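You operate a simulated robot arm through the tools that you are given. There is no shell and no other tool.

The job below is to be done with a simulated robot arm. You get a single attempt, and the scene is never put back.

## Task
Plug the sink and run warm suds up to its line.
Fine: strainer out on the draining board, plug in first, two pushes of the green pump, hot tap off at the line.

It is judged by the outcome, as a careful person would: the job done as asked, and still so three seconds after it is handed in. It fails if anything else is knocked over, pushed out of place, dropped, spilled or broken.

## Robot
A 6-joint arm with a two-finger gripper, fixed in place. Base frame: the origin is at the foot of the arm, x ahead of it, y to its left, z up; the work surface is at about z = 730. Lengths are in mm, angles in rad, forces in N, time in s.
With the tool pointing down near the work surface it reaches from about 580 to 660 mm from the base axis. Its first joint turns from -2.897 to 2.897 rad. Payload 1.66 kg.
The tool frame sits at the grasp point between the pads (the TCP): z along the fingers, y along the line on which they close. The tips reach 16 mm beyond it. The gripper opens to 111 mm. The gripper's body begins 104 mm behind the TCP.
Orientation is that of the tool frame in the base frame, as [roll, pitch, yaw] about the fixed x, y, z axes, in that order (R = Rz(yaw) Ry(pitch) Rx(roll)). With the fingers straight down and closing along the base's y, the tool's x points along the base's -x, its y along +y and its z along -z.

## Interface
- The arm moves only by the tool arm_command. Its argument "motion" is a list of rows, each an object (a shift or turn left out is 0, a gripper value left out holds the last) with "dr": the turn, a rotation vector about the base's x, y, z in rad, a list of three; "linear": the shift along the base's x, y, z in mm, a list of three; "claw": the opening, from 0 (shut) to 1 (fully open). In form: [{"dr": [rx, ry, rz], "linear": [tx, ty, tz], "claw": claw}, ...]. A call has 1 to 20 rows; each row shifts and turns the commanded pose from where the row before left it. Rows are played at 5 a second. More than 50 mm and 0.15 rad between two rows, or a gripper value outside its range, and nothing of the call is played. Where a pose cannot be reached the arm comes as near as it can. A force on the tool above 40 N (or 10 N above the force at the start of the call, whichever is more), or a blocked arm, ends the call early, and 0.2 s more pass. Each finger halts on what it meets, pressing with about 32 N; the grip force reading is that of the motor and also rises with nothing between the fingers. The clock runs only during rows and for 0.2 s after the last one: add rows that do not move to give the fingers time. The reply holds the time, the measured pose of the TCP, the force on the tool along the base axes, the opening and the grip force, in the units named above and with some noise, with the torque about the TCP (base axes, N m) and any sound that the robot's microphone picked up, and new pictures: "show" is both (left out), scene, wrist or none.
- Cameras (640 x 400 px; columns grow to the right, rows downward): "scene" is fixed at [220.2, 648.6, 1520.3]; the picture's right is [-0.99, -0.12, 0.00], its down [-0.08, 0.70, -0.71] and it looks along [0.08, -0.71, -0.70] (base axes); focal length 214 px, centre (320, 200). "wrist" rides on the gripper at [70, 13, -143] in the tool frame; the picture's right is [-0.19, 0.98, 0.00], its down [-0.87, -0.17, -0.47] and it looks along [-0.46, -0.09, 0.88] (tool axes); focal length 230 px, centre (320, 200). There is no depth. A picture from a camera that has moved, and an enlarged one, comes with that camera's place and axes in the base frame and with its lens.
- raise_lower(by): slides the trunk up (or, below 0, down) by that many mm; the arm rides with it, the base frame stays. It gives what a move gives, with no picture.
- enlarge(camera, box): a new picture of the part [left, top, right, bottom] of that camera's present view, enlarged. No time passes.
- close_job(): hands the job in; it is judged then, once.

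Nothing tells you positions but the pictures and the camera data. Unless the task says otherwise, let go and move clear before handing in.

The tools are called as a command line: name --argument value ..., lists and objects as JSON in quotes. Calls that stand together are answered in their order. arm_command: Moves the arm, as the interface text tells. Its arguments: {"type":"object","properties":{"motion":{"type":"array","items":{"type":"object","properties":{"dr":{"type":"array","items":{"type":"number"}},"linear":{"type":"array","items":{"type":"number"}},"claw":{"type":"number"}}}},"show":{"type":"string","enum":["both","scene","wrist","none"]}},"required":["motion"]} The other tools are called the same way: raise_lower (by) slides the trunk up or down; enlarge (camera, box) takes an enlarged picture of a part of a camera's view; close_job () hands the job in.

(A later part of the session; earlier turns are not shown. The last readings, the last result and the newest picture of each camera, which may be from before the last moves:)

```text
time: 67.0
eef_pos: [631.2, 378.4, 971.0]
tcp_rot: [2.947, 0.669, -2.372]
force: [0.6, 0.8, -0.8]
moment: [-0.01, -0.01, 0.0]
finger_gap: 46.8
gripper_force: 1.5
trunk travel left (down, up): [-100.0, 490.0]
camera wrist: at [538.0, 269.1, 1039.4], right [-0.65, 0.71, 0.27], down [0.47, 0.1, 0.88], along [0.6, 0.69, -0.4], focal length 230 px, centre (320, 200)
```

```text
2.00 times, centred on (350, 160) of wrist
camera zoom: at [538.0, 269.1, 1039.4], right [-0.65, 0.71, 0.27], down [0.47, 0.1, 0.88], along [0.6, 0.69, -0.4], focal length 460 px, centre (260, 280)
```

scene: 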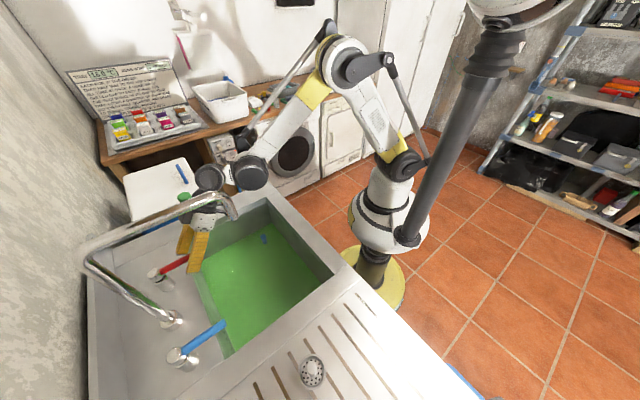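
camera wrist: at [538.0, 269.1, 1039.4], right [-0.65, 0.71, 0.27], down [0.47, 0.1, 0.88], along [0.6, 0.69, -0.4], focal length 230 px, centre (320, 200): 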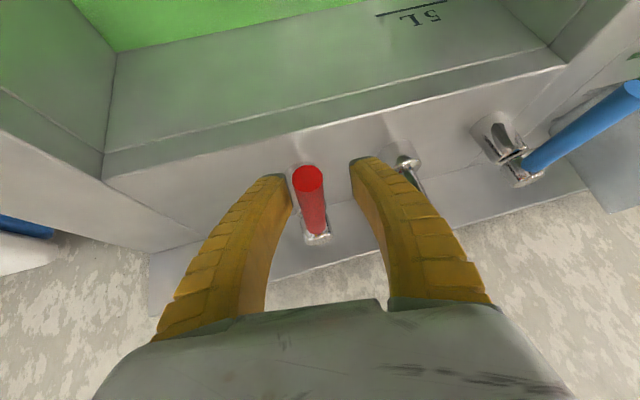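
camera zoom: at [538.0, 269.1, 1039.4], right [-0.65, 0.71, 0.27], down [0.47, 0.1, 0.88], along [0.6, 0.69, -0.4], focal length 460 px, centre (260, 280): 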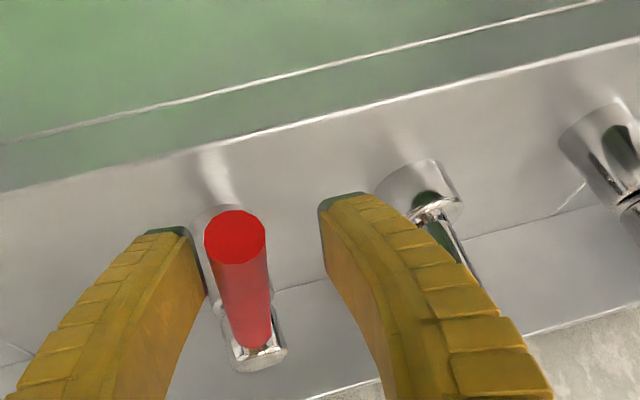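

The pump-side finger is now next to the lever. I'll push gently towards the spout side.

arm_command --motion '[{"linear": [-3, 3, 0]}, {"linear": [-3, 3, 0]}, {}]' --show "none"

arm_command --motion '[{"linear": [-3, 3, 0]}, {}]' --show "wrist"

enlarge --camera "wrist" --box '[220, 60, 480, 260]'

enlarge --camera "scene" --box '[80, 170, 350, 340]'

```text
time: 67.8
eef_pos: [625.7, 384.8, 971.6]
tcp_rot: [2.945, 0.669, -2.372]
force: [1.4, -4.1, -0.6]
moment: [-0.01, 0.02, -0.06]
finger_gap: 49.3
gripper_force: 3.8
trunk travel left (down, up): [-100.0, 490.0]
```

```text
time: 68.4
eef_pos: [622.6, 386.8, 971.6]
tcp_rot: [2.942, 0.673, -2.371]
force: [8.2, -11.0, 0.0]
moment: [-0.05, -0.04, -0.18]
finger_gap: 55.1
gripper_force: 7.2
trunk travel left (down, up): [-100.0, 490.0]
camera wrist: at [530.5, 276.7, 1039.9], right [-0.65, 0.71, 0.27], down [0.47, 0.1, 0.88], along [0.6, 0.69, -0.4], focal length 230 px, centre (320, 200)
```

wrist: 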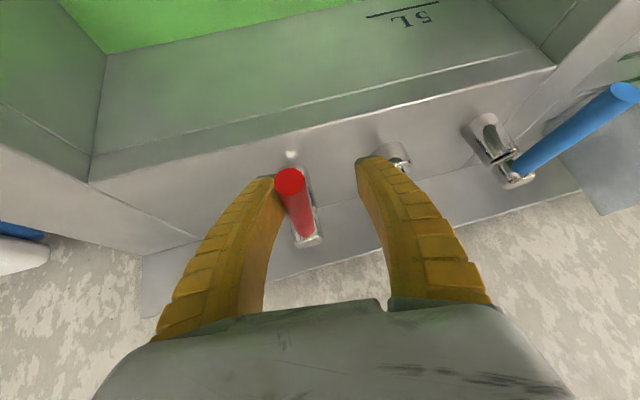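

```text
2.00 times, centred on (350, 160) of wrist
camera zoom: at [530.5, 276.7, 1039.9], right [-0.65, 0.71, 0.27], down [0.47, 0.1, 0.88], along [0.6, 0.69, -0.4], focal length 460 px, centre (260, 280)
```

zoom: 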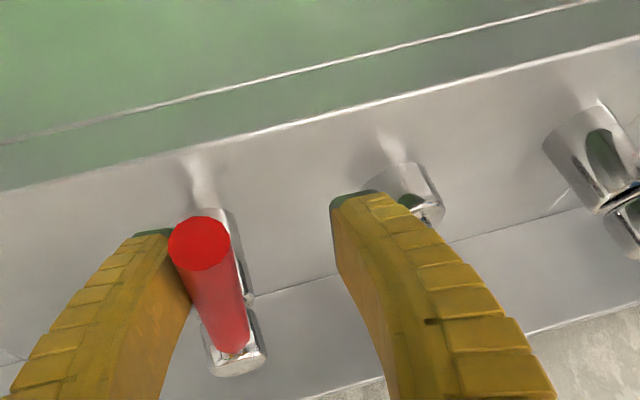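

```text
2.35 times, centred on (215, 255) of scene
camera zoom: at [220.2, 648.6, 1520.3], right [-0.99, -0.12, 0.0], down [-0.08, 0.7, -0.71], along [0.08, -0.71, -0.7], focal length 505 px, centre (567, 71)
```

zoom: 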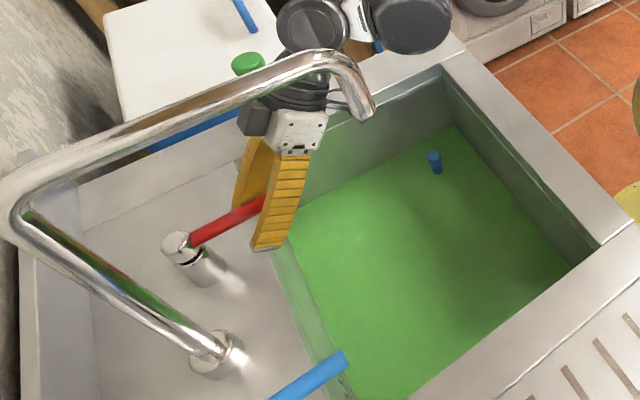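

There's no movement with about 14 N this way either, so this may be a lift-type lever rather than a turning one. I'll back the finger off the lever and look closely at the tap mechanism.

arm_command --motion '[{"linear": [4, -4, 0]}, {"linear": [5, -5, 0]}, {}]' --show "wrist"

enlarge --camera "wrist" --box '[270, 140, 370, 250]'

enlarge --camera "scene" --box '[140, 245, 220, 300]'

enlarge --camera "scene" --box '[155, 310, 235, 380]'

enlarge --camera "wrist" --box '[460, 70, 640, 210]'

```text
time: 69.2
eef_pos: [631.6, 378.1, 970.3]
tcp_rot: [2.946, 0.669, -2.369]
force: [-0.2, 0.6, -0.4]
moment: [0.01, -0.01, -0.02]
finger_gap: 46.5
gripper_force: 1.1
trunk travel left (down, up): [-100.0, 490.0]
camera wrist: at [539.0, 268.7, 1039.5], right [-0.65, 0.71, 0.27], down [0.47, 0.1, 0.88], along [0.59, 0.7, -0.4], focal length 230 px, centre (320, 200)
```

wrist: 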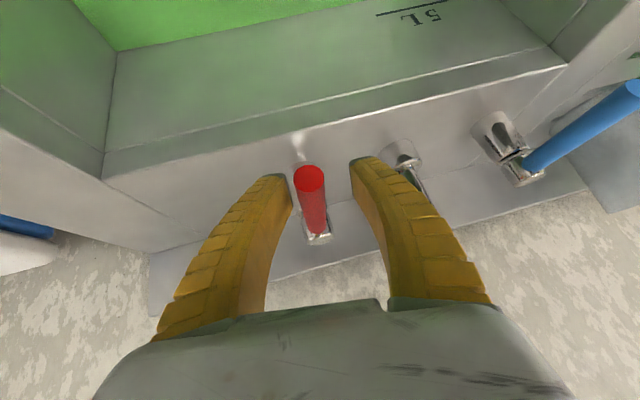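

```text
3.64 times, centred on (320, 195) of wrist
camera zoom: at [539.0, 268.7, 1039.5], right [-0.65, 0.71, 0.27], down [0.47, 0.1, 0.88], along [0.59, 0.7, -0.4], focal length 837 px, centre (320, 218)
```

zoom: 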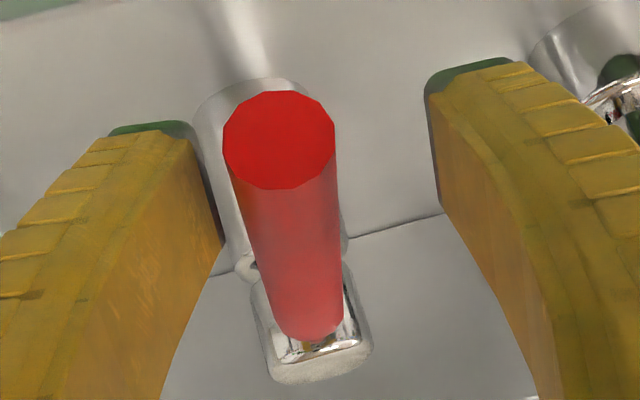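

```text
7.27 times, centred on (180, 272) of scene
camera zoom: at [220.2, 648.6, 1520.3], right [-0.99, -0.12, 0.0], down [-0.08, 0.7, -0.71], along [0.08, -0.71, -0.7], focal length 1560 px, centre (1338, -327)
```

zoom: 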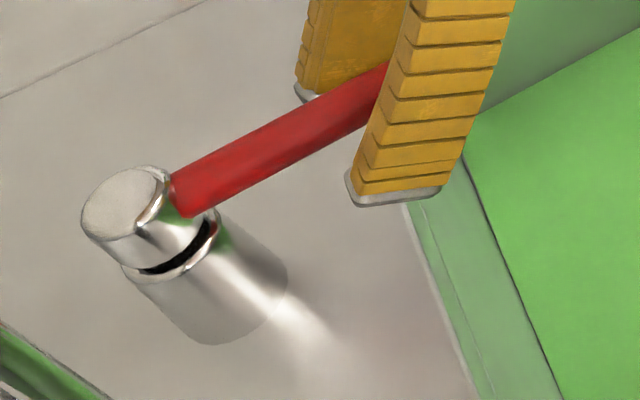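

```text
5.71 times, centred on (195, 345) of scene
camera zoom: at [220.2, 648.6, 1520.3], right [-0.99, -0.12, 0.0], down [-0.08, 0.7, -0.71], along [0.08, -0.71, -0.7], focal length 1226 px, centre (1034, -629)
```

zoom: 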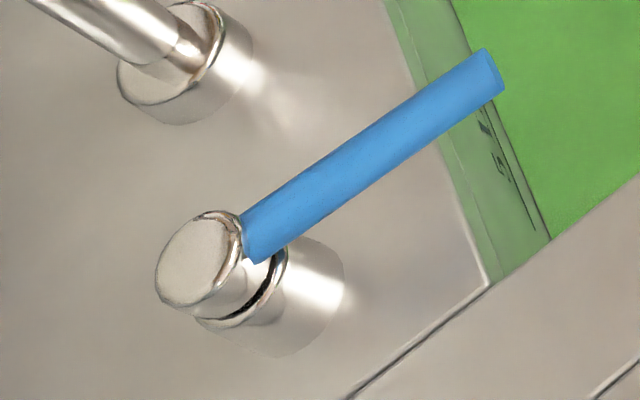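

```text
2.86 times, centred on (550, 140) of wrist
camera zoom: at [539.0, 268.7, 1039.5], right [-0.65, 0.71, 0.27], down [0.47, 0.1, 0.88], along [0.59, 0.7, -0.4], focal length 657 px, centre (-337, 371)
```

zoom: 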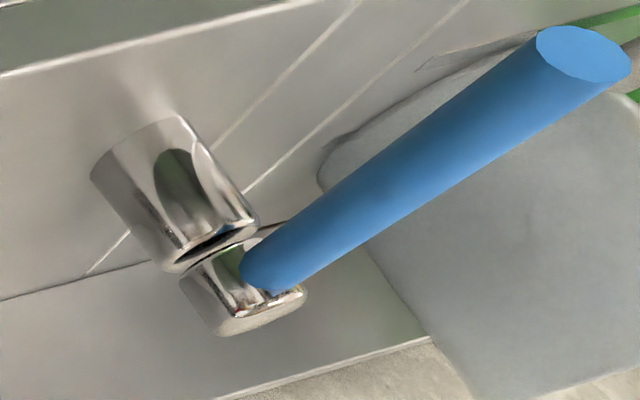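

The cap sits evenly on its stem and the lever is horizontal, so lifting is the likely action. I'll align the fingers more squarely across the lever and grip it lightly, then try a small lift.

arm_command --motion '[{"linear": [1.5, -1.5, 0], "dr": [0, 0, -0.1]}, {"linear": [1, -1, -1], "dr": [0, 0, -0.1]}, {}]' --show "both"

enlarge --camera "wrist" --box '[220, 60, 480, 260]'

enlarge --camera "scene" --box '[80, 150, 290, 300]'

```text
time: 70.0
eef_pos: [634.9, 376.0, 970.4]
tcp_rot: [2.948, 0.67, -2.573]
force: [-0.4, 0.1, 0.8]
moment: [-0.02, -0.02, 0.0]
finger_gap: 47.0
gripper_force: 1.5
trunk travel left (down, up): [-100.0, 490.0]
camera wrist: at [521.0, 286.6, 1039.0], right [-0.49, 0.83, 0.27], down [0.48, 0.01, 0.88], along [0.72, 0.56, -0.4], focal length 230 px, centre (320, 200)
```

scene: 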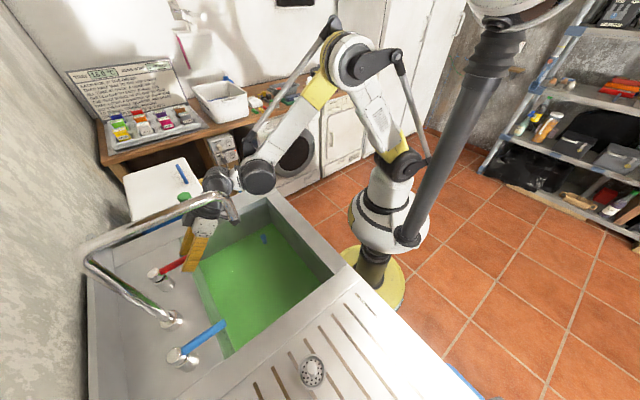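
wrist: 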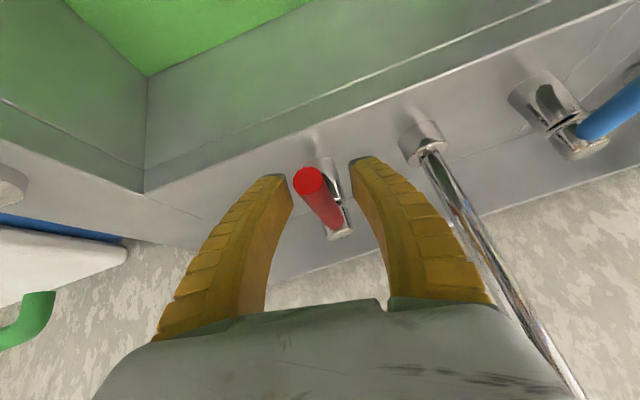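

```text
2.00 times, centred on (350, 160) of wrist
camera zoom: at [521.0, 286.6, 1039.0], right [-0.49, 0.83, 0.27], down [0.48, 0.01, 0.88], along [0.72, 0.56, -0.4], focal length 460 px, centre (260, 280)
```

zoom: 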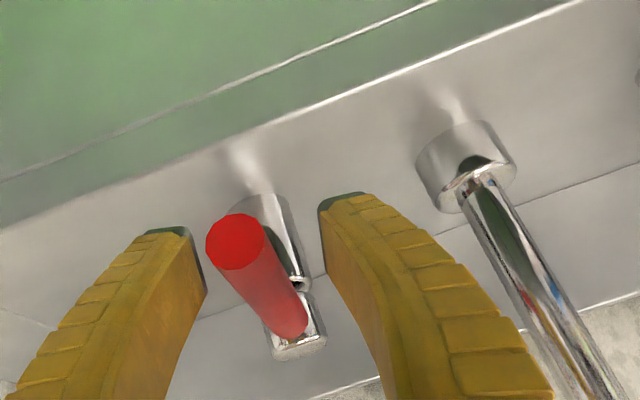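

```text
2.67 times, centred on (185, 225) of scene
camera zoom: at [220.2, 648.6, 1520.3], right [-0.99, -0.12, 0.0], down [-0.08, 0.7, -0.71], along [0.08, -0.71, -0.7], focal length 572 px, centre (680, 133)
```

zoom: 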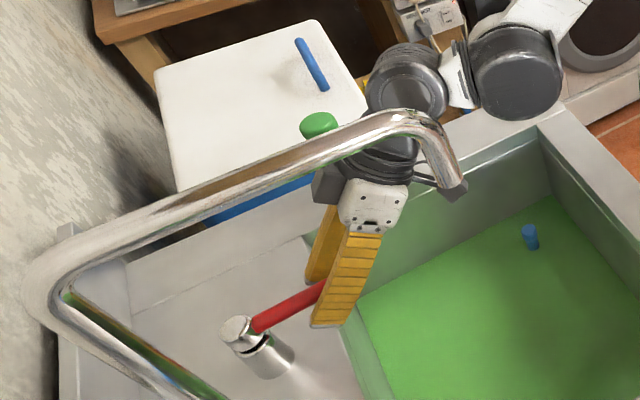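

I'm well aligned now and clear of the spout. I'll close gently on the lever and then try a small lift.

arm_command --motion '[{"claw": 0.25}, {"claw": 0.1}, {}, {}]' --show "wrist"

enlarge --camera "wrist" --box '[220, 60, 480, 260]'

```text
time: 71.0
eef_pos: [633.7, 373.6, 970.5]
tcp_rot: [2.945, 0.672, -2.575]
force: [4.0, -10.1, 2.0]
moment: [0.13, -0.16, -0.07]
finger_gap: 14.5
gripper_force: 34.4
trunk travel left (down, up): [-100.0, 490.0]
camera wrist: at [521.4, 285.2, 1039.1], right [-0.49, 0.83, 0.27], down [0.48, 0.01, 0.88], along [0.72, 0.56, -0.4], focal length 230 px, centre (320, 200)
```

wrist: 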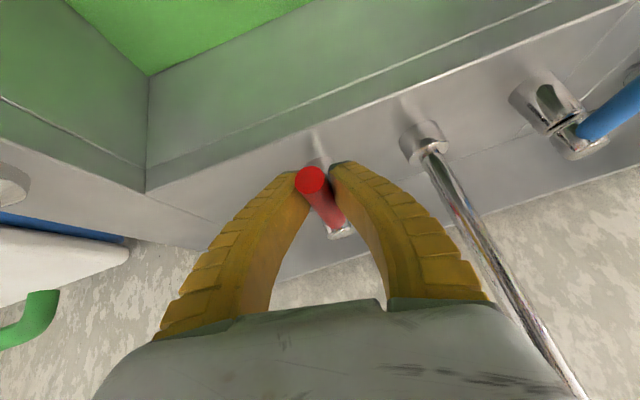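

```text
2.00 times, centred on (350, 160) of wrist
camera zoom: at [521.4, 285.2, 1039.1], right [-0.49, 0.83, 0.27], down [0.48, 0.01, 0.88], along [0.72, 0.56, -0.4], focal length 460 px, centre (260, 280)
```

zoom: 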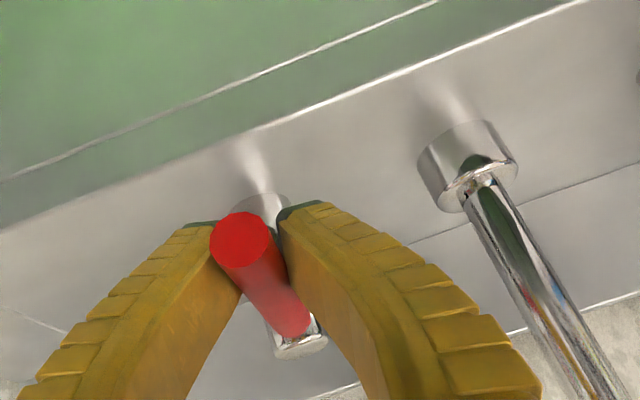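

The lever is gripped with a 14.5 mm gap. I'll lift a few millimetres and read the resistance.

arm_command --motion '[{"linear": [0.5, -0.5, 2]}, {"linear": [0, 0, 3]}, {}]' --show "wrist"

enlarge --camera "wrist" --box '[220, 60, 480, 260]'

enlarge --camera "scene" --box '[80, 170, 350, 340]'

```text
time: 71.8
eef_pos: [634.8, 374.7, 974.6]
tcp_rot: [2.942, 0.67, -2.571]
force: [0.5, -12.5, -12.0]
moment: [-0.66, 0.71, 0.22]
finger_gap: 13.4
gripper_force: 34.3
trunk travel left (down, up): [-100.0, 490.0]
camera wrist: at [521.7, 285.0, 1043.6], right [-0.49, 0.83, 0.27], down [0.48, 0.01, 0.87], along [0.72, 0.56, -0.4], focal length 230 px, centre (320, 200)
```

wrist: 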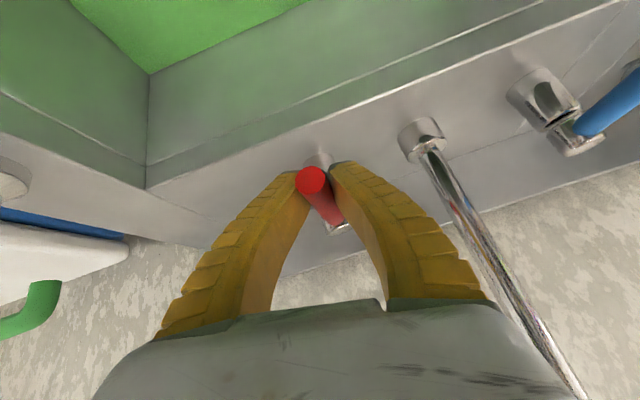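

```text
2.00 times, centred on (350, 160) of wrist
camera zoom: at [521.7, 285.0, 1043.6], right [-0.49, 0.83, 0.27], down [0.48, 0.01, 0.87], along [0.72, 0.56, -0.4], focal length 460 px, centre (260, 280)
```

zoom: 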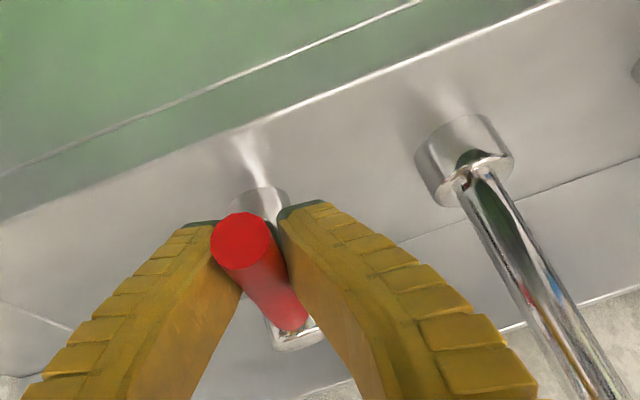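

```text
2.35 times, centred on (215, 255) of scene
camera zoom: at [220.2, 648.6, 1520.3], right [-0.99, -0.12, 0.0], down [-0.08, 0.7, -0.71], along [0.08, -0.71, -0.7], focal length 505 px, centre (567, 71)
```

zoom: 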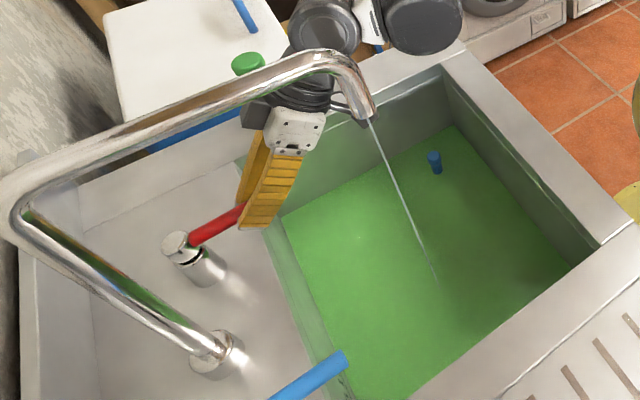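

Water is running from the spout, so lifting the lever is what opens it. I'll open it a bit more for a useful flow while keeping hold of the lever.

arm_command --motion '[{"linear": [0, 0, 3]}, {"linear": [0.3, 0.3, 3]}, {"linear": [0.3, 0.3, 3]}, {}]' --show "wrist"

enlarge --camera "scene" --box '[80, 170, 350, 340]'

enlarge --camera "scene" --box '[205, 310, 250, 360]'

```text
time: 72.8
eef_pos: [635.2, 376.1, 983.5]
tcp_rot: [2.944, 0.673, -2.572]
force: [8.7, -3.6, -0.6]
moment: [0.02, -0.03, -0.05]
finger_gap: 18.9
gripper_force: 6.8
trunk travel left (down, up): [-100.0, 490.0]
camera wrist: at [522.7, 287.0, 1053.0], right [-0.49, 0.83, 0.27], down [0.48, 0.0, 0.88], along [0.72, 0.56, -0.4], focal length 230 px, centre (320, 200)
```

wrist: 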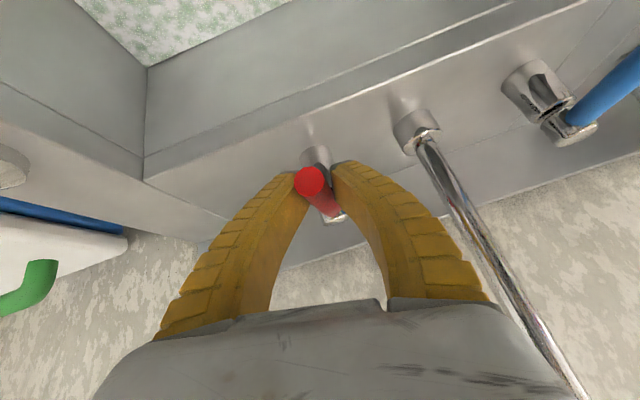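

```text
2.35 times, centred on (215, 255) of scene
camera zoom: at [220.2, 648.6, 1520.3], right [-0.99, -0.12, 0.0], down [-0.08, 0.7, -0.71], along [0.08, -0.71, -0.7], focal length 505 px, centre (567, 71)
```

zoom: 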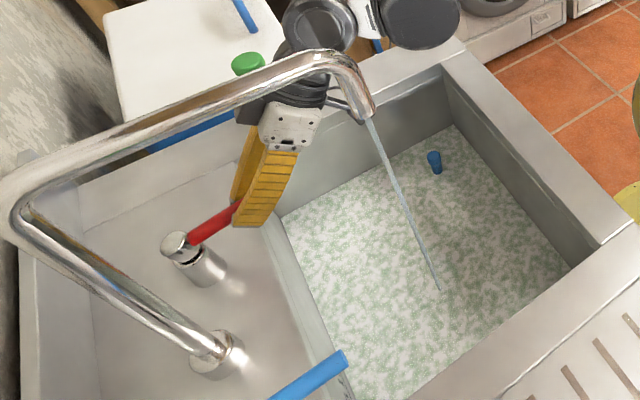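

```text
8.00 times, centred on (228, 335) of scene
camera zoom: at [220.2, 648.6, 1520.3], right [-0.99, -0.12, 0.0], down [-0.08, 0.7, -0.71], along [0.08, -0.71, -0.7], focal length 1716 px, centre (1060, -880)
```

zoom: 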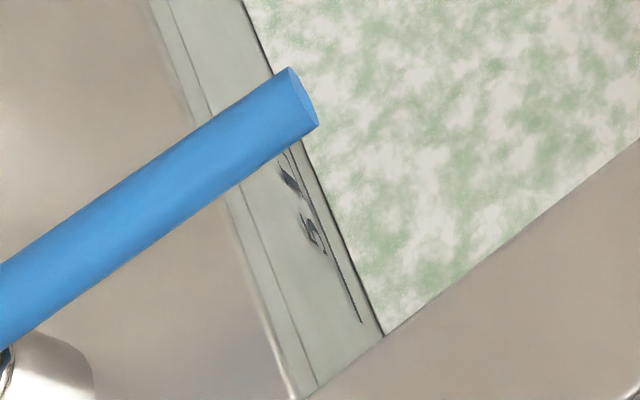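

Suds are forming and the stream is stronger. The grip reading changed (gap 18.9), so I'll check how the lever sits in the fingers.

enlarge --camera "wrist" --box '[240, 110, 400, 260]'

enlarge --camera "scene" --box '[140, 225, 220, 300]'

```text
2.67 times, centred on (320, 185) of wrist
camera zoom: at [522.7, 287.0, 1053.0], right [-0.49, 0.83, 0.27], down [0.48, 0.0, 0.88], along [0.72, 0.56, -0.4], focal length 614 px, centre (320, 240)
```

zoom: 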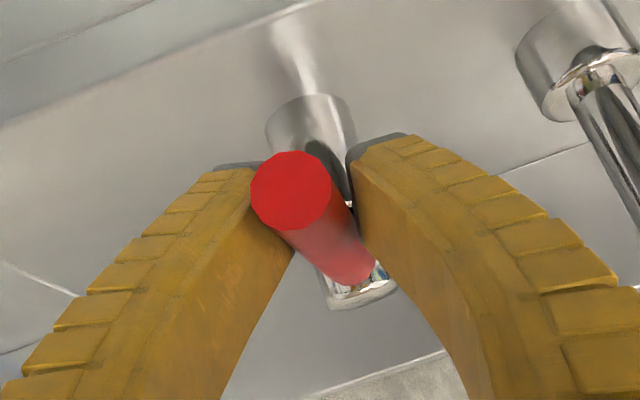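

```text
5.33 times, centred on (180, 262) of scene
camera zoom: at [220.2, 648.6, 1520.3], right [-0.99, -0.12, 0.0], down [-0.08, 0.7, -0.71], along [0.08, -0.71, -0.7], focal length 1144 px, centre (1067, -133)
```

zoom: 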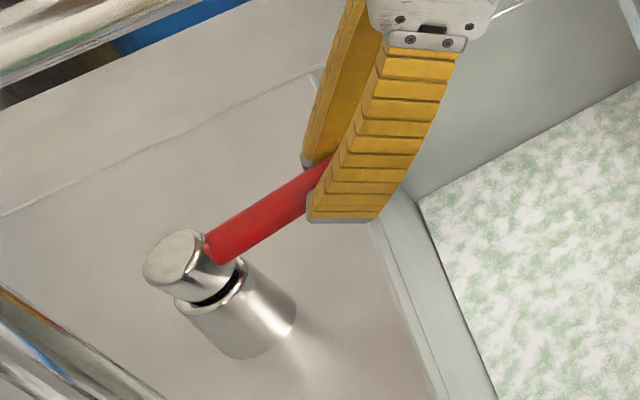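

The lever is raised and still between the fingers, and water is running. I'll hold for a second and look at the level and the grip.

arm_command --motion '[{}, {}, {}]' --show "wrist"

enlarge --camera "scene" --box '[80, 170, 350, 340]'

enlarge --camera "scene" --box '[205, 310, 250, 360]'

```text
time: 73.6
eef_pos: [636.0, 376.2, 983.3]
tcp_rot: [2.943, 0.67, -2.57]
force: [8.7, -2.8, 0.1]
moment: [-0.02, -0.01, -0.06]
finger_gap: 18.7
gripper_force: 5.9
trunk travel left (down, up): [-100.0, 490.0]
camera wrist: at [522.2, 286.5, 1052.8], right [-0.49, 0.83, 0.27], down [0.48, 0.01, 0.87], along [0.72, 0.56, -0.4], focal length 230 px, centre (320, 200)
```

wrist: 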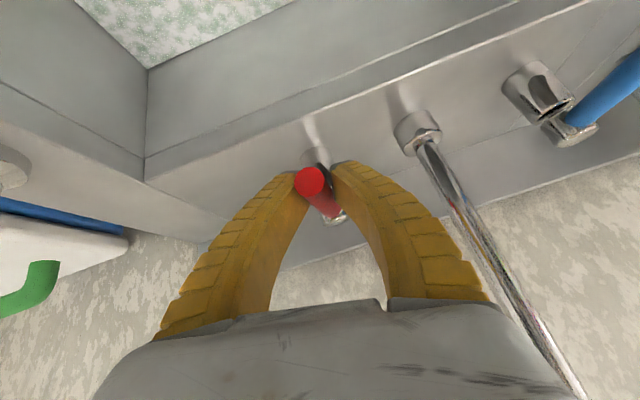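

```text
2.35 times, centred on (215, 255) of scene
camera zoom: at [220.2, 648.6, 1520.3], right [-0.99, -0.12, 0.0], down [-0.08, 0.7, -0.71], along [0.08, -0.71, -0.7], focal length 505 px, centre (567, 71)
```

zoom: 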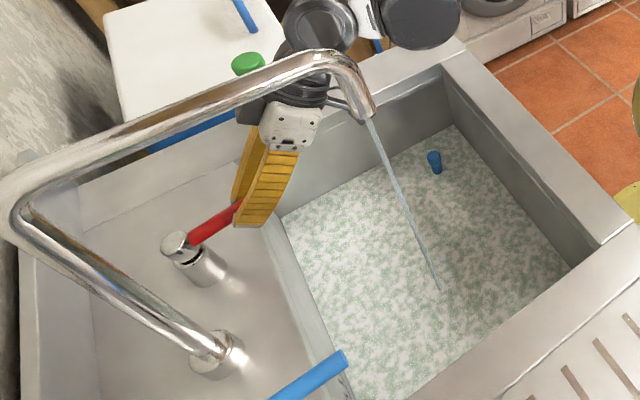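

```text
8.00 times, centred on (228, 335) of scene
camera zoom: at [220.2, 648.6, 1520.3], right [-0.99, -0.12, 0.0], down [-0.08, 0.7, -0.71], along [0.08, -0.71, -0.7], focal length 1716 px, centre (1060, -880)
```

zoom: 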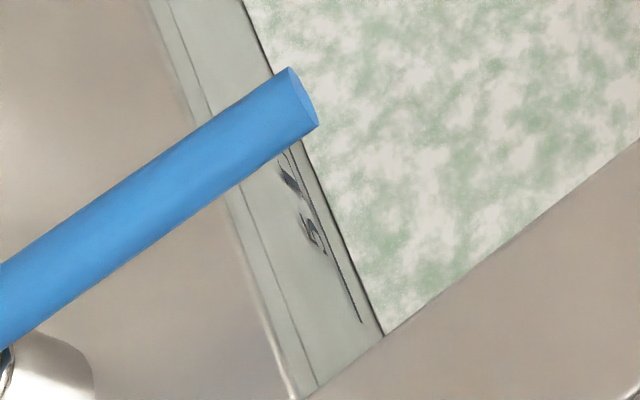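

The lever is raised about 9° and running steadily. I'll hold for 3 seconds to measure the fill rate.

arm_command --motion '[{}, {}, {}, {}, {}, {}, {}, {}, {}, {}, {}, {}, {}, {}]' --show "wrist"

enlarge --camera "scene" --box '[205, 310, 250, 360]'

enlarge --camera "scene" --box '[220, 210, 290, 270]'

```text
time: 76.6
eef_pos: [634.7, 376.7, 984.3]
tcp_rot: [2.944, 0.67, -2.572]
force: [6.7, -4.7, -1.6]
moment: [-0.05, 0.02, -0.05]
finger_gap: 18.9
gripper_force: 6.8
trunk travel left (down, up): [-100.0, 490.0]
camera wrist: at [522.1, 286.4, 1052.8], right [-0.49, 0.83, 0.27], down [0.48, 0.01, 0.87], along [0.72, 0.56, -0.4], focal length 230 px, centre (320, 200)
```

wrist: 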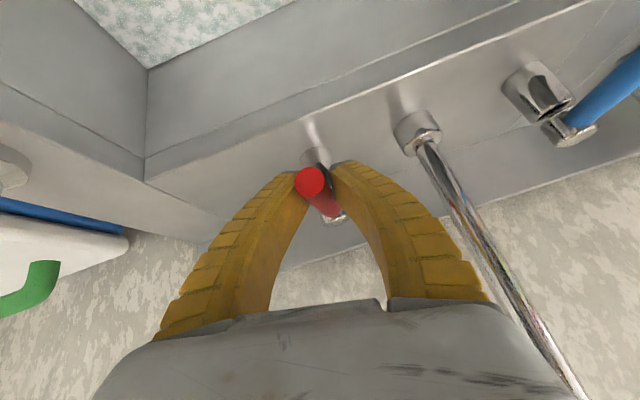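

```text
8.00 times, centred on (228, 335) of scene
camera zoom: at [220.2, 648.6, 1520.3], right [-0.99, -0.12, 0.0], down [-0.08, 0.7, -0.71], along [0.08, -0.71, -0.7], focal length 1716 px, centre (1060, -880)
```

zoom: 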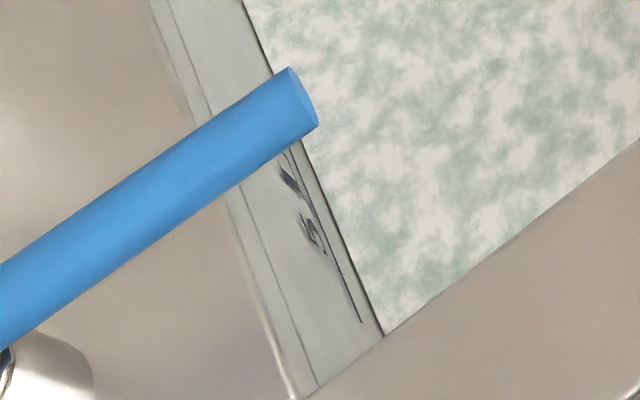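

```text
6.67 times, centred on (255, 240) of scene
camera zoom: at [220.2, 648.6, 1520.3], right [-0.99, -0.12, 0.0], down [-0.08, 0.7, -0.71], along [0.08, -0.71, -0.7], focal length 1430 px, centre (753, -67)
```

zoom: 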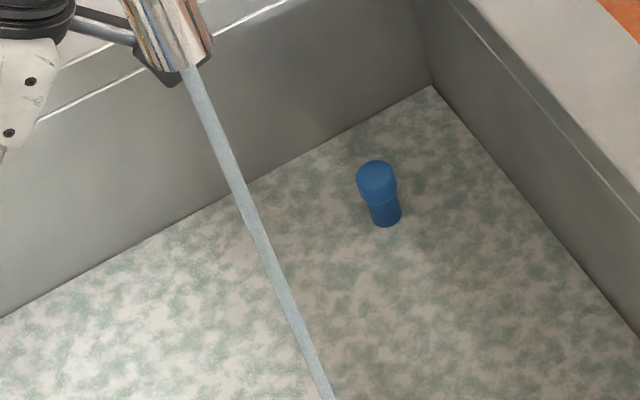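

The flow is slow and the level has barely moved. I'll open further by lifting another 12 mm along the lever's arc and check the rate again.

arm_command --motion '[{"linear": [0.5, 0.5, 3]}, {"linear": [0.5, 0.5, 3]}, {"linear": [0.5, 0.5, 3]}, {"linear": [0.5, 0.5, 3]}, {}, {}]' --show "wrist"

enlarge --camera "scene" --box '[80, 170, 350, 340]'

enlarge --camera "scene" --box '[140, 225, 220, 300]'

enlarge --camera "wrist" --box '[240, 110, 400, 260]'

```text
time: 78.0
eef_pos: [637.6, 378.9, 995.5]
tcp_rot: [2.944, 0.669, -2.572]
force: [5.8, -4.2, -1.3]
moment: [-0.06, -0.01, -0.05]
finger_gap: 18.4
gripper_force: 5.2
trunk travel left (down, up): [-100.0, 490.0]
camera wrist: at [524.8, 288.6, 1064.4], right [-0.49, 0.83, 0.27], down [0.48, 0.01, 0.87], along [0.72, 0.56, -0.4], focal length 230 px, centre (320, 200)
```

wrist: 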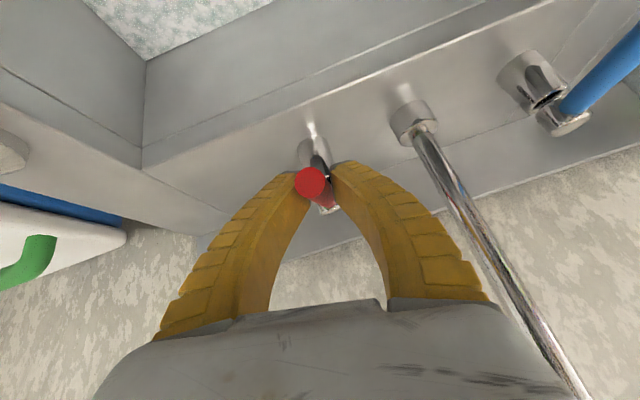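

```text
2.35 times, centred on (215, 255) of scene
camera zoom: at [220.2, 648.6, 1520.3], right [-0.99, -0.12, 0.0], down [-0.08, 0.7, -0.71], along [0.08, -0.71, -0.7], focal length 505 px, centre (567, 71)
```

zoom: 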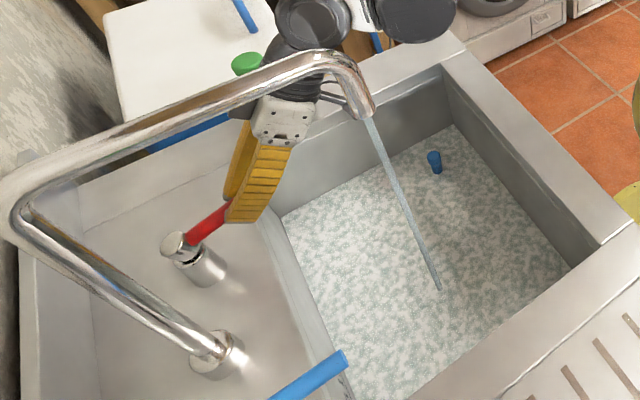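

```text
5.33 times, centred on (180, 262) of scene
camera zoom: at [220.2, 648.6, 1520.3], right [-0.99, -0.12, 0.0], down [-0.08, 0.7, -0.71], along [0.08, -0.71, -0.7], focal length 1144 px, centre (1067, -133)
```

zoom: 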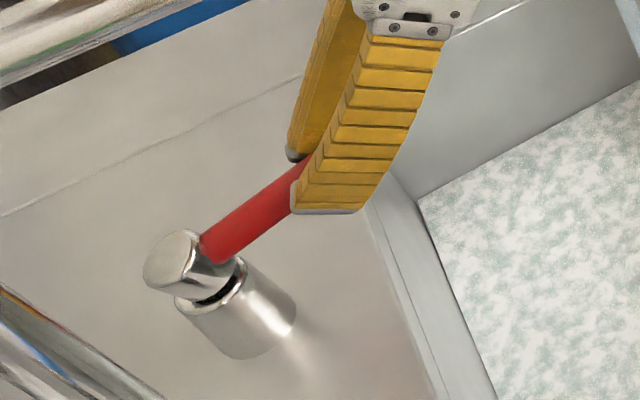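

```text
2.67 times, centred on (320, 185) of wrist
camera zoom: at [524.8, 288.6, 1064.4], right [-0.49, 0.83, 0.27], down [0.48, 0.01, 0.87], along [0.72, 0.56, -0.4], focal length 614 px, centre (320, 240)
```

zoom: 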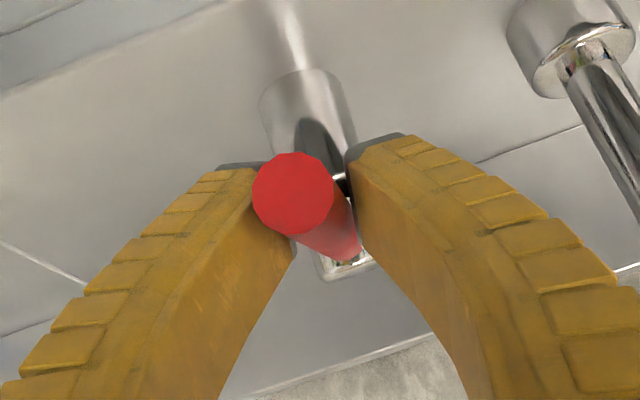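

The stream is wider now. I'll hold for about 4 seconds and measure the rise.

arm_command --motion '[{}, {}, {}, {}, {}, {}, {}, {}, {}, {}, {}, {}, {}, {}, {}, {}, {}, {}, {}, {}]' --show "scene"

enlarge --camera "scene" --box '[205, 310, 250, 360]'

enlarge --camera "scene" --box '[220, 210, 290, 270]'

```text
time: 82.2
eef_pos: [637.8, 376.6, 995.2]
tcp_rot: [2.946, 0.672, -2.57]
force: [4.8, -4.9, -0.7]
moment: [-0.05, -0.02, 0.01]
finger_gap: 18.5
gripper_force: 6.0
trunk travel left (down, up): [-100.0, 490.0]
```

scene: 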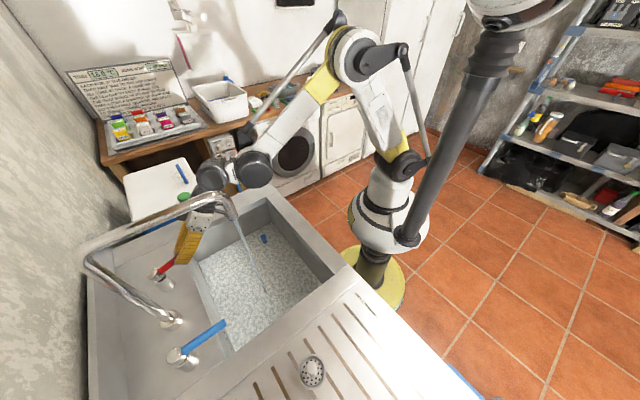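

```text
8.00 times, centred on (228, 335) of scene
camera zoom: at [220.2, 648.6, 1520.3], right [-0.99, -0.12, 0.0], down [-0.08, 0.7, -0.71], along [0.08, -0.71, -0.7], focal length 1716 px, centre (1060, -880)
```

zoom: 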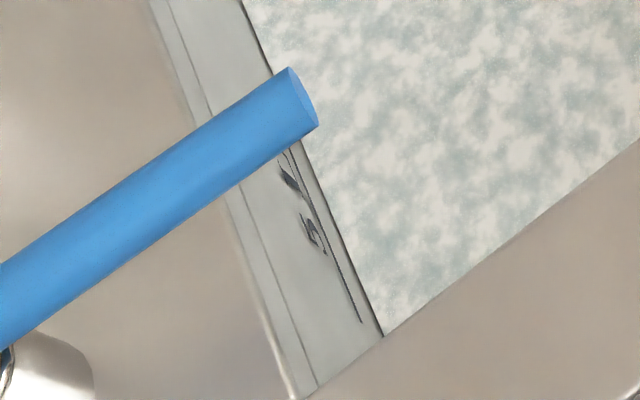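

```text
6.67 times, centred on (255, 240) of scene
camera zoom: at [220.2, 648.6, 1520.3], right [-0.99, -0.12, 0.0], down [-0.08, 0.7, -0.71], along [0.08, -0.71, -0.7], focal length 1430 px, centre (753, -67)
```

zoom: 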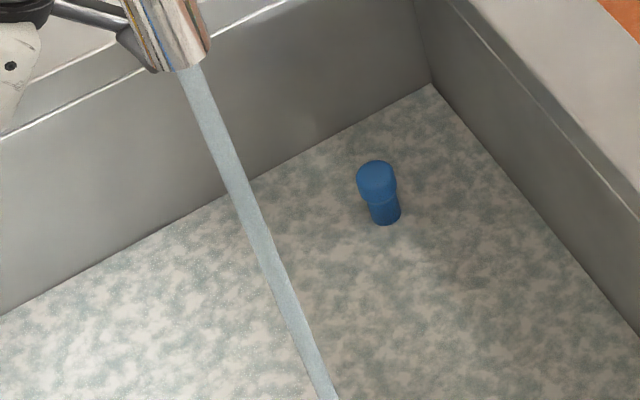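

The level has risen only 2–3 mm in 9 seconds, which is slow. I'll open the lever further along its arc and watch forces for the end stop.

arm_command --motion '[{"linear": [0.9, 0.8, 3.3]}, {"linear": [1.1, 1.0, 3.3]}, {"linear": [1.3, 1.2, 3.3]}, {"linear": [1.3, 1.2, 3.3]}, {}, {}]' --show "wrist"

enlarge --camera "scene" --box '[80, 170, 350, 340]'

enlarge --camera "scene" --box '[220, 210, 290, 270]'

enlarge --camera "wrist" --box '[240, 110, 400, 260]'

```text
time: 83.6
eef_pos: [641.0, 380.4, 1010.4]
tcp_rot: [2.944, 0.67, -2.574]
force: [5.9, -5.3, -0.3]
moment: [-0.08, -0.02, 0.02]
finger_gap: 18.6
gripper_force: 5.8
trunk travel left (down, up): [-100.0, 490.0]
camera wrist: at [528.1, 292.3, 1078.5], right [-0.49, 0.83, 0.27], down [0.48, 0.01, 0.88], along [0.72, 0.56, -0.4], focal length 230 px, centre (320, 200)
```

wrist: 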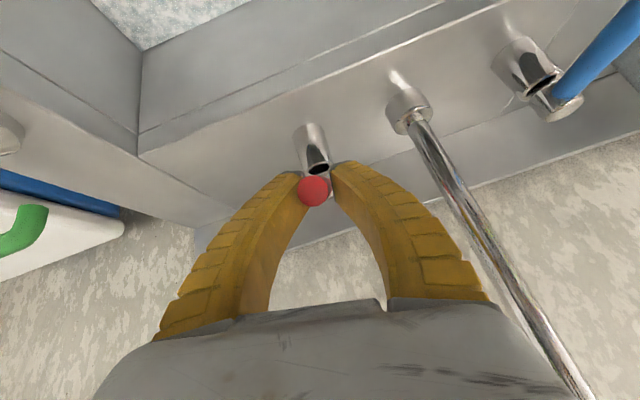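

```text
2.35 times, centred on (215, 255) of scene
camera zoom: at [220.2, 648.6, 1520.3], right [-0.99, -0.12, 0.0], down [-0.08, 0.7, -0.71], along [0.08, -0.71, -0.7], focal length 505 px, centre (567, 71)
```

zoom: 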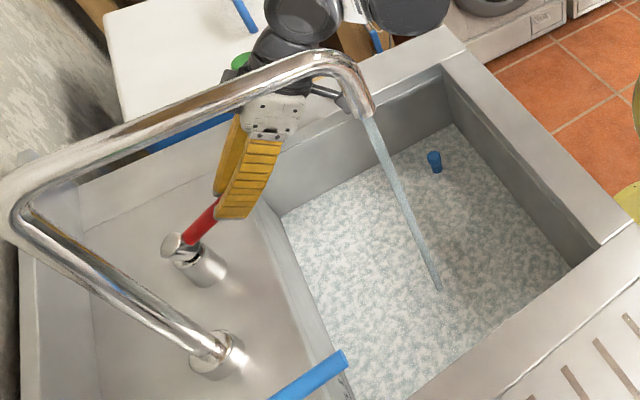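

```text
6.67 times, centred on (255, 240) of scene
camera zoom: at [220.2, 648.6, 1520.3], right [-0.99, -0.12, 0.0], down [-0.08, 0.7, -0.71], along [0.08, -0.71, -0.7], focal length 1430 px, centre (753, -67)
```

zoom: 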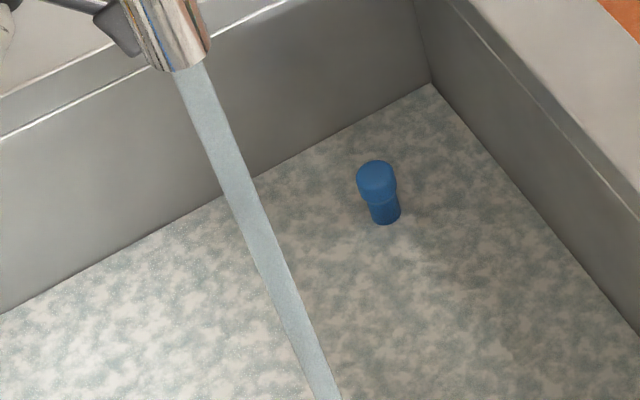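

```text
2.67 times, centred on (320, 185) of wrist
camera zoom: at [528.1, 292.3, 1078.5], right [-0.49, 0.83, 0.27], down [0.48, 0.01, 0.88], along [0.72, 0.56, -0.4], focal length 614 px, centre (320, 240)
```

zoom: 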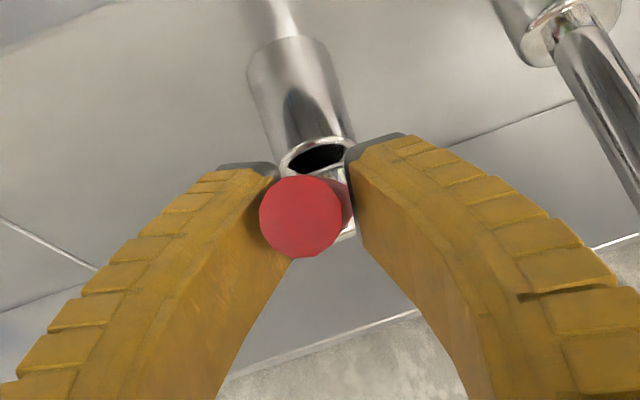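

The lever is up about 30° and the stream is fuller. I'll hold for 4 seconds and measure.

arm_command --motion '[{}, {}, {}, {}, {}, {}, {}, {}, {}, {}, {}, {}, {}, {}, {}, {}, {}, {}, {}, {}]' --show "none"

enlarge --camera "scene" --box '[220, 210, 290, 270]'

enlarge --camera "scene" --box '[205, 310, 250, 360]'

```text
time: 87.8
eef_pos: [640.5, 381.6, 1009.3]
tcp_rot: [2.945, 0.67, -2.571]
force: [5.0, -4.6, -0.7]
moment: [-0.01, 0.01, -0.02]
finger_gap: 18.8
gripper_force: 5.7
trunk travel left (down, up): [-100.0, 490.0]
```

```text
6.67 times, centred on (255, 240) of scene
camera zoom: at [220.2, 648.6, 1520.3], right [-0.99, -0.12, 0.0], down [-0.08, 0.7, -0.71], along [0.08, -0.71, -0.7], focal length 1430 px, centre (753, -67)
```

zoom: 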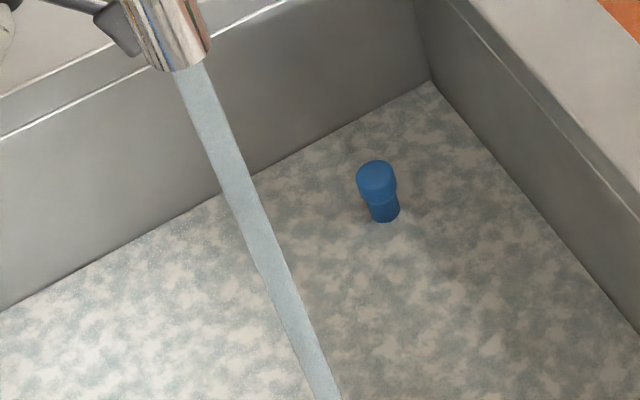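

```text
8.00 times, centred on (228, 335) of scene
camera zoom: at [220.2, 648.6, 1520.3], right [-0.99, -0.12, 0.0], down [-0.08, 0.7, -0.71], along [0.08, -0.71, -0.7], focal length 1716 px, centre (1060, -880)
```

zoom: 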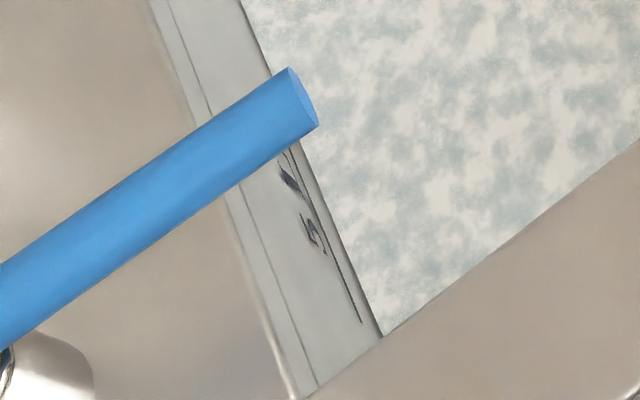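

The level is now rising about 1 mm/s, roughly 8–9 mm up so far. I'll zoom tightly on the line to calibrate, then keep filling.

enlarge --camera "scene" --box '[236, 325, 258, 355]'

arm_command --motion '[{}, {}, {}, {}, {}, {}, {}, {}, {}, {}, {}, {}, {}, {}, {}, {}, {}, {}, {}, {}]' --show "none"

enlarge --camera "scene" --box '[236, 325, 258, 355]'

enlarge --camera "scene" --box '[220, 210, 290, 270]'

```text
13.33 times, centred on (247, 340) of scene
camera zoom: at [220.2, 648.6, 1520.3], right [-0.99, -0.12, 0.0], down [-0.08, 0.7, -0.71], along [0.08, -0.71, -0.7], focal length 2860 px, centre (1293, -1667)
```

zoom: 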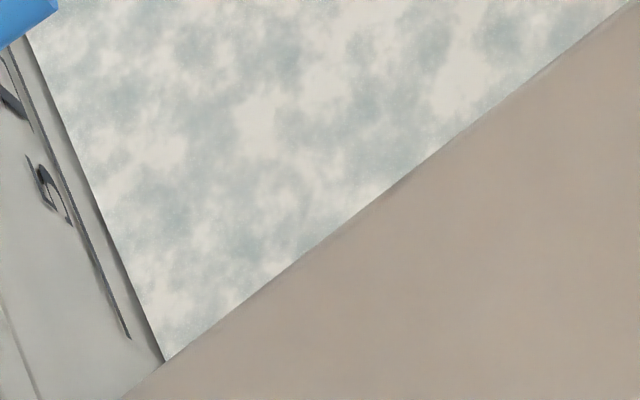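

```text
time: 92.0
eef_pos: [640.0, 382.3, 1009.5]
tcp_rot: [2.946, 0.672, -2.571]
force: [5.4, -4.8, -0.9]
moment: [-0.02, -0.03, -0.02]
finger_gap: 19.0
gripper_force: 6.0
trunk travel left (down, up): [-100.0, 490.0]
```

```text
13.33 times, centred on (247, 340) of scene
camera zoom: at [220.2, 648.6, 1520.3], right [-0.99, -0.12, 0.0], down [-0.08, 0.7, -0.71], along [0.08, -0.71, -0.7], focal length 2860 px, centre (1293, -1667)
```

zoom: 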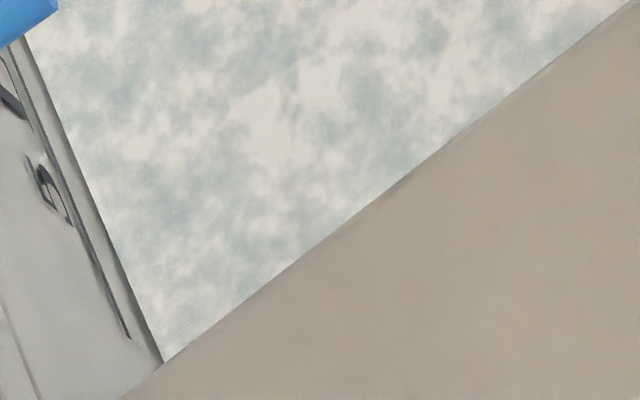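

```text
6.67 times, centred on (255, 240) of scene
camera zoom: at [220.2, 648.6, 1520.3], right [-0.99, -0.12, 0.0], down [-0.08, 0.7, -0.71], along [0.08, -0.71, -0.7], focal length 1430 px, centre (753, -67)
```

zoom: 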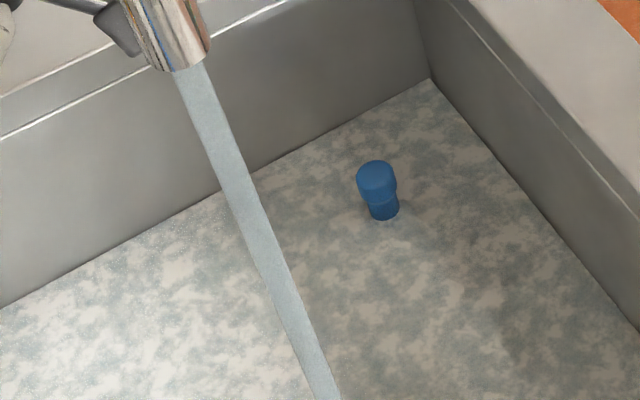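

The tight zoom shows the water edge and the line clearly: about 22 px apart, closing at about 0.8–1 px/s. I'll keep filling and re-check every few seconds.

arm_command --motion '[{}, {}, {}, {}, {}, {}, {}, {}, {}, {}, {}, {}, {}, {}, {}, {}, {}, {}, {}, {}]' --show "none"

enlarge --camera "scene" --box '[236, 325, 258, 355]'

arm_command --motion '[{}, {}, {}, {}, {}, {}, {}, {}, {}, {}, {}, {}, {}, {}, {}, {}, {}, {}, {}, {}]' --show "none"

enlarge --camera "scene" --box '[236, 325, 258, 355]'

enlarge --camera "scene" --box '[220, 210, 290, 270]'

```text
time: 96.2
eef_pos: [640.8, 382.1, 1010.9]
tcp_rot: [2.944, 0.671, -2.57]
force: [4.8, -5.1, -0.6]
moment: [-0.03, -0.01, -0.01]
finger_gap: 18.6
gripper_force: 5.6
trunk travel left (down, up): [-100.0, 490.0]
```

```text
13.33 times, centred on (247, 340) of scene
camera zoom: at [220.2, 648.6, 1520.3], right [-0.99, -0.12, 0.0], down [-0.08, 0.7, -0.71], along [0.08, -0.71, -0.7], focal length 2860 px, centre (1293, -1667)
```

zoom: 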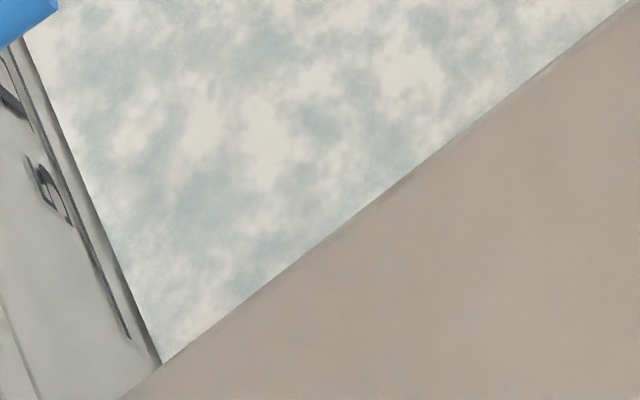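

```text
time: 100.4
eef_pos: [641.3, 381.4, 1009.4]
tcp_rot: [2.945, 0.67, -2.57]
force: [4.7, -5.4, -0.1]
moment: [0.0, -0.03, -0.04]
finger_gap: 18.7
gripper_force: 6.0
trunk travel left (down, up): [-100.0, 490.0]
```

```text
13.33 times, centred on (247, 340) of scene
camera zoom: at [220.2, 648.6, 1520.3], right [-0.99, -0.12, 0.0], down [-0.08, 0.7, -0.71], along [0.08, -0.71, -0.7], focal length 2860 px, centre (1293, -1667)
```

zoom: 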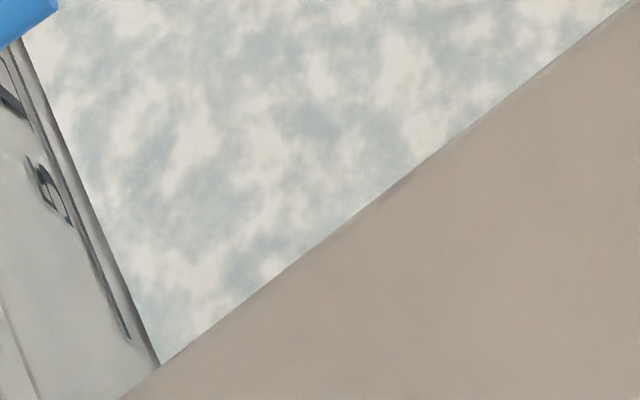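

```text
6.67 times, centred on (255, 240) of scene
camera zoom: at [220.2, 648.6, 1520.3], right [-0.99, -0.12, 0.0], down [-0.08, 0.7, -0.71], along [0.08, -0.71, -0.7], focal length 1430 px, centre (753, -67)
```

zoom: 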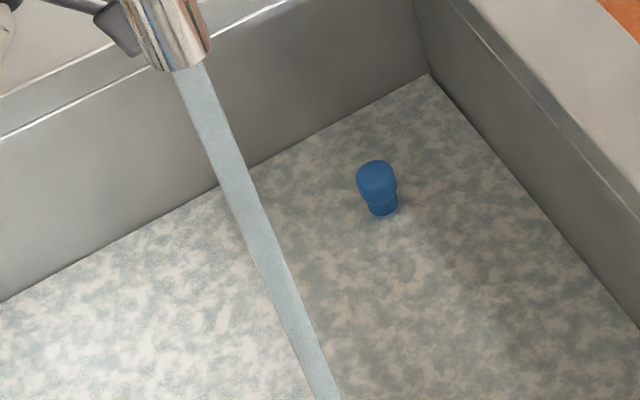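

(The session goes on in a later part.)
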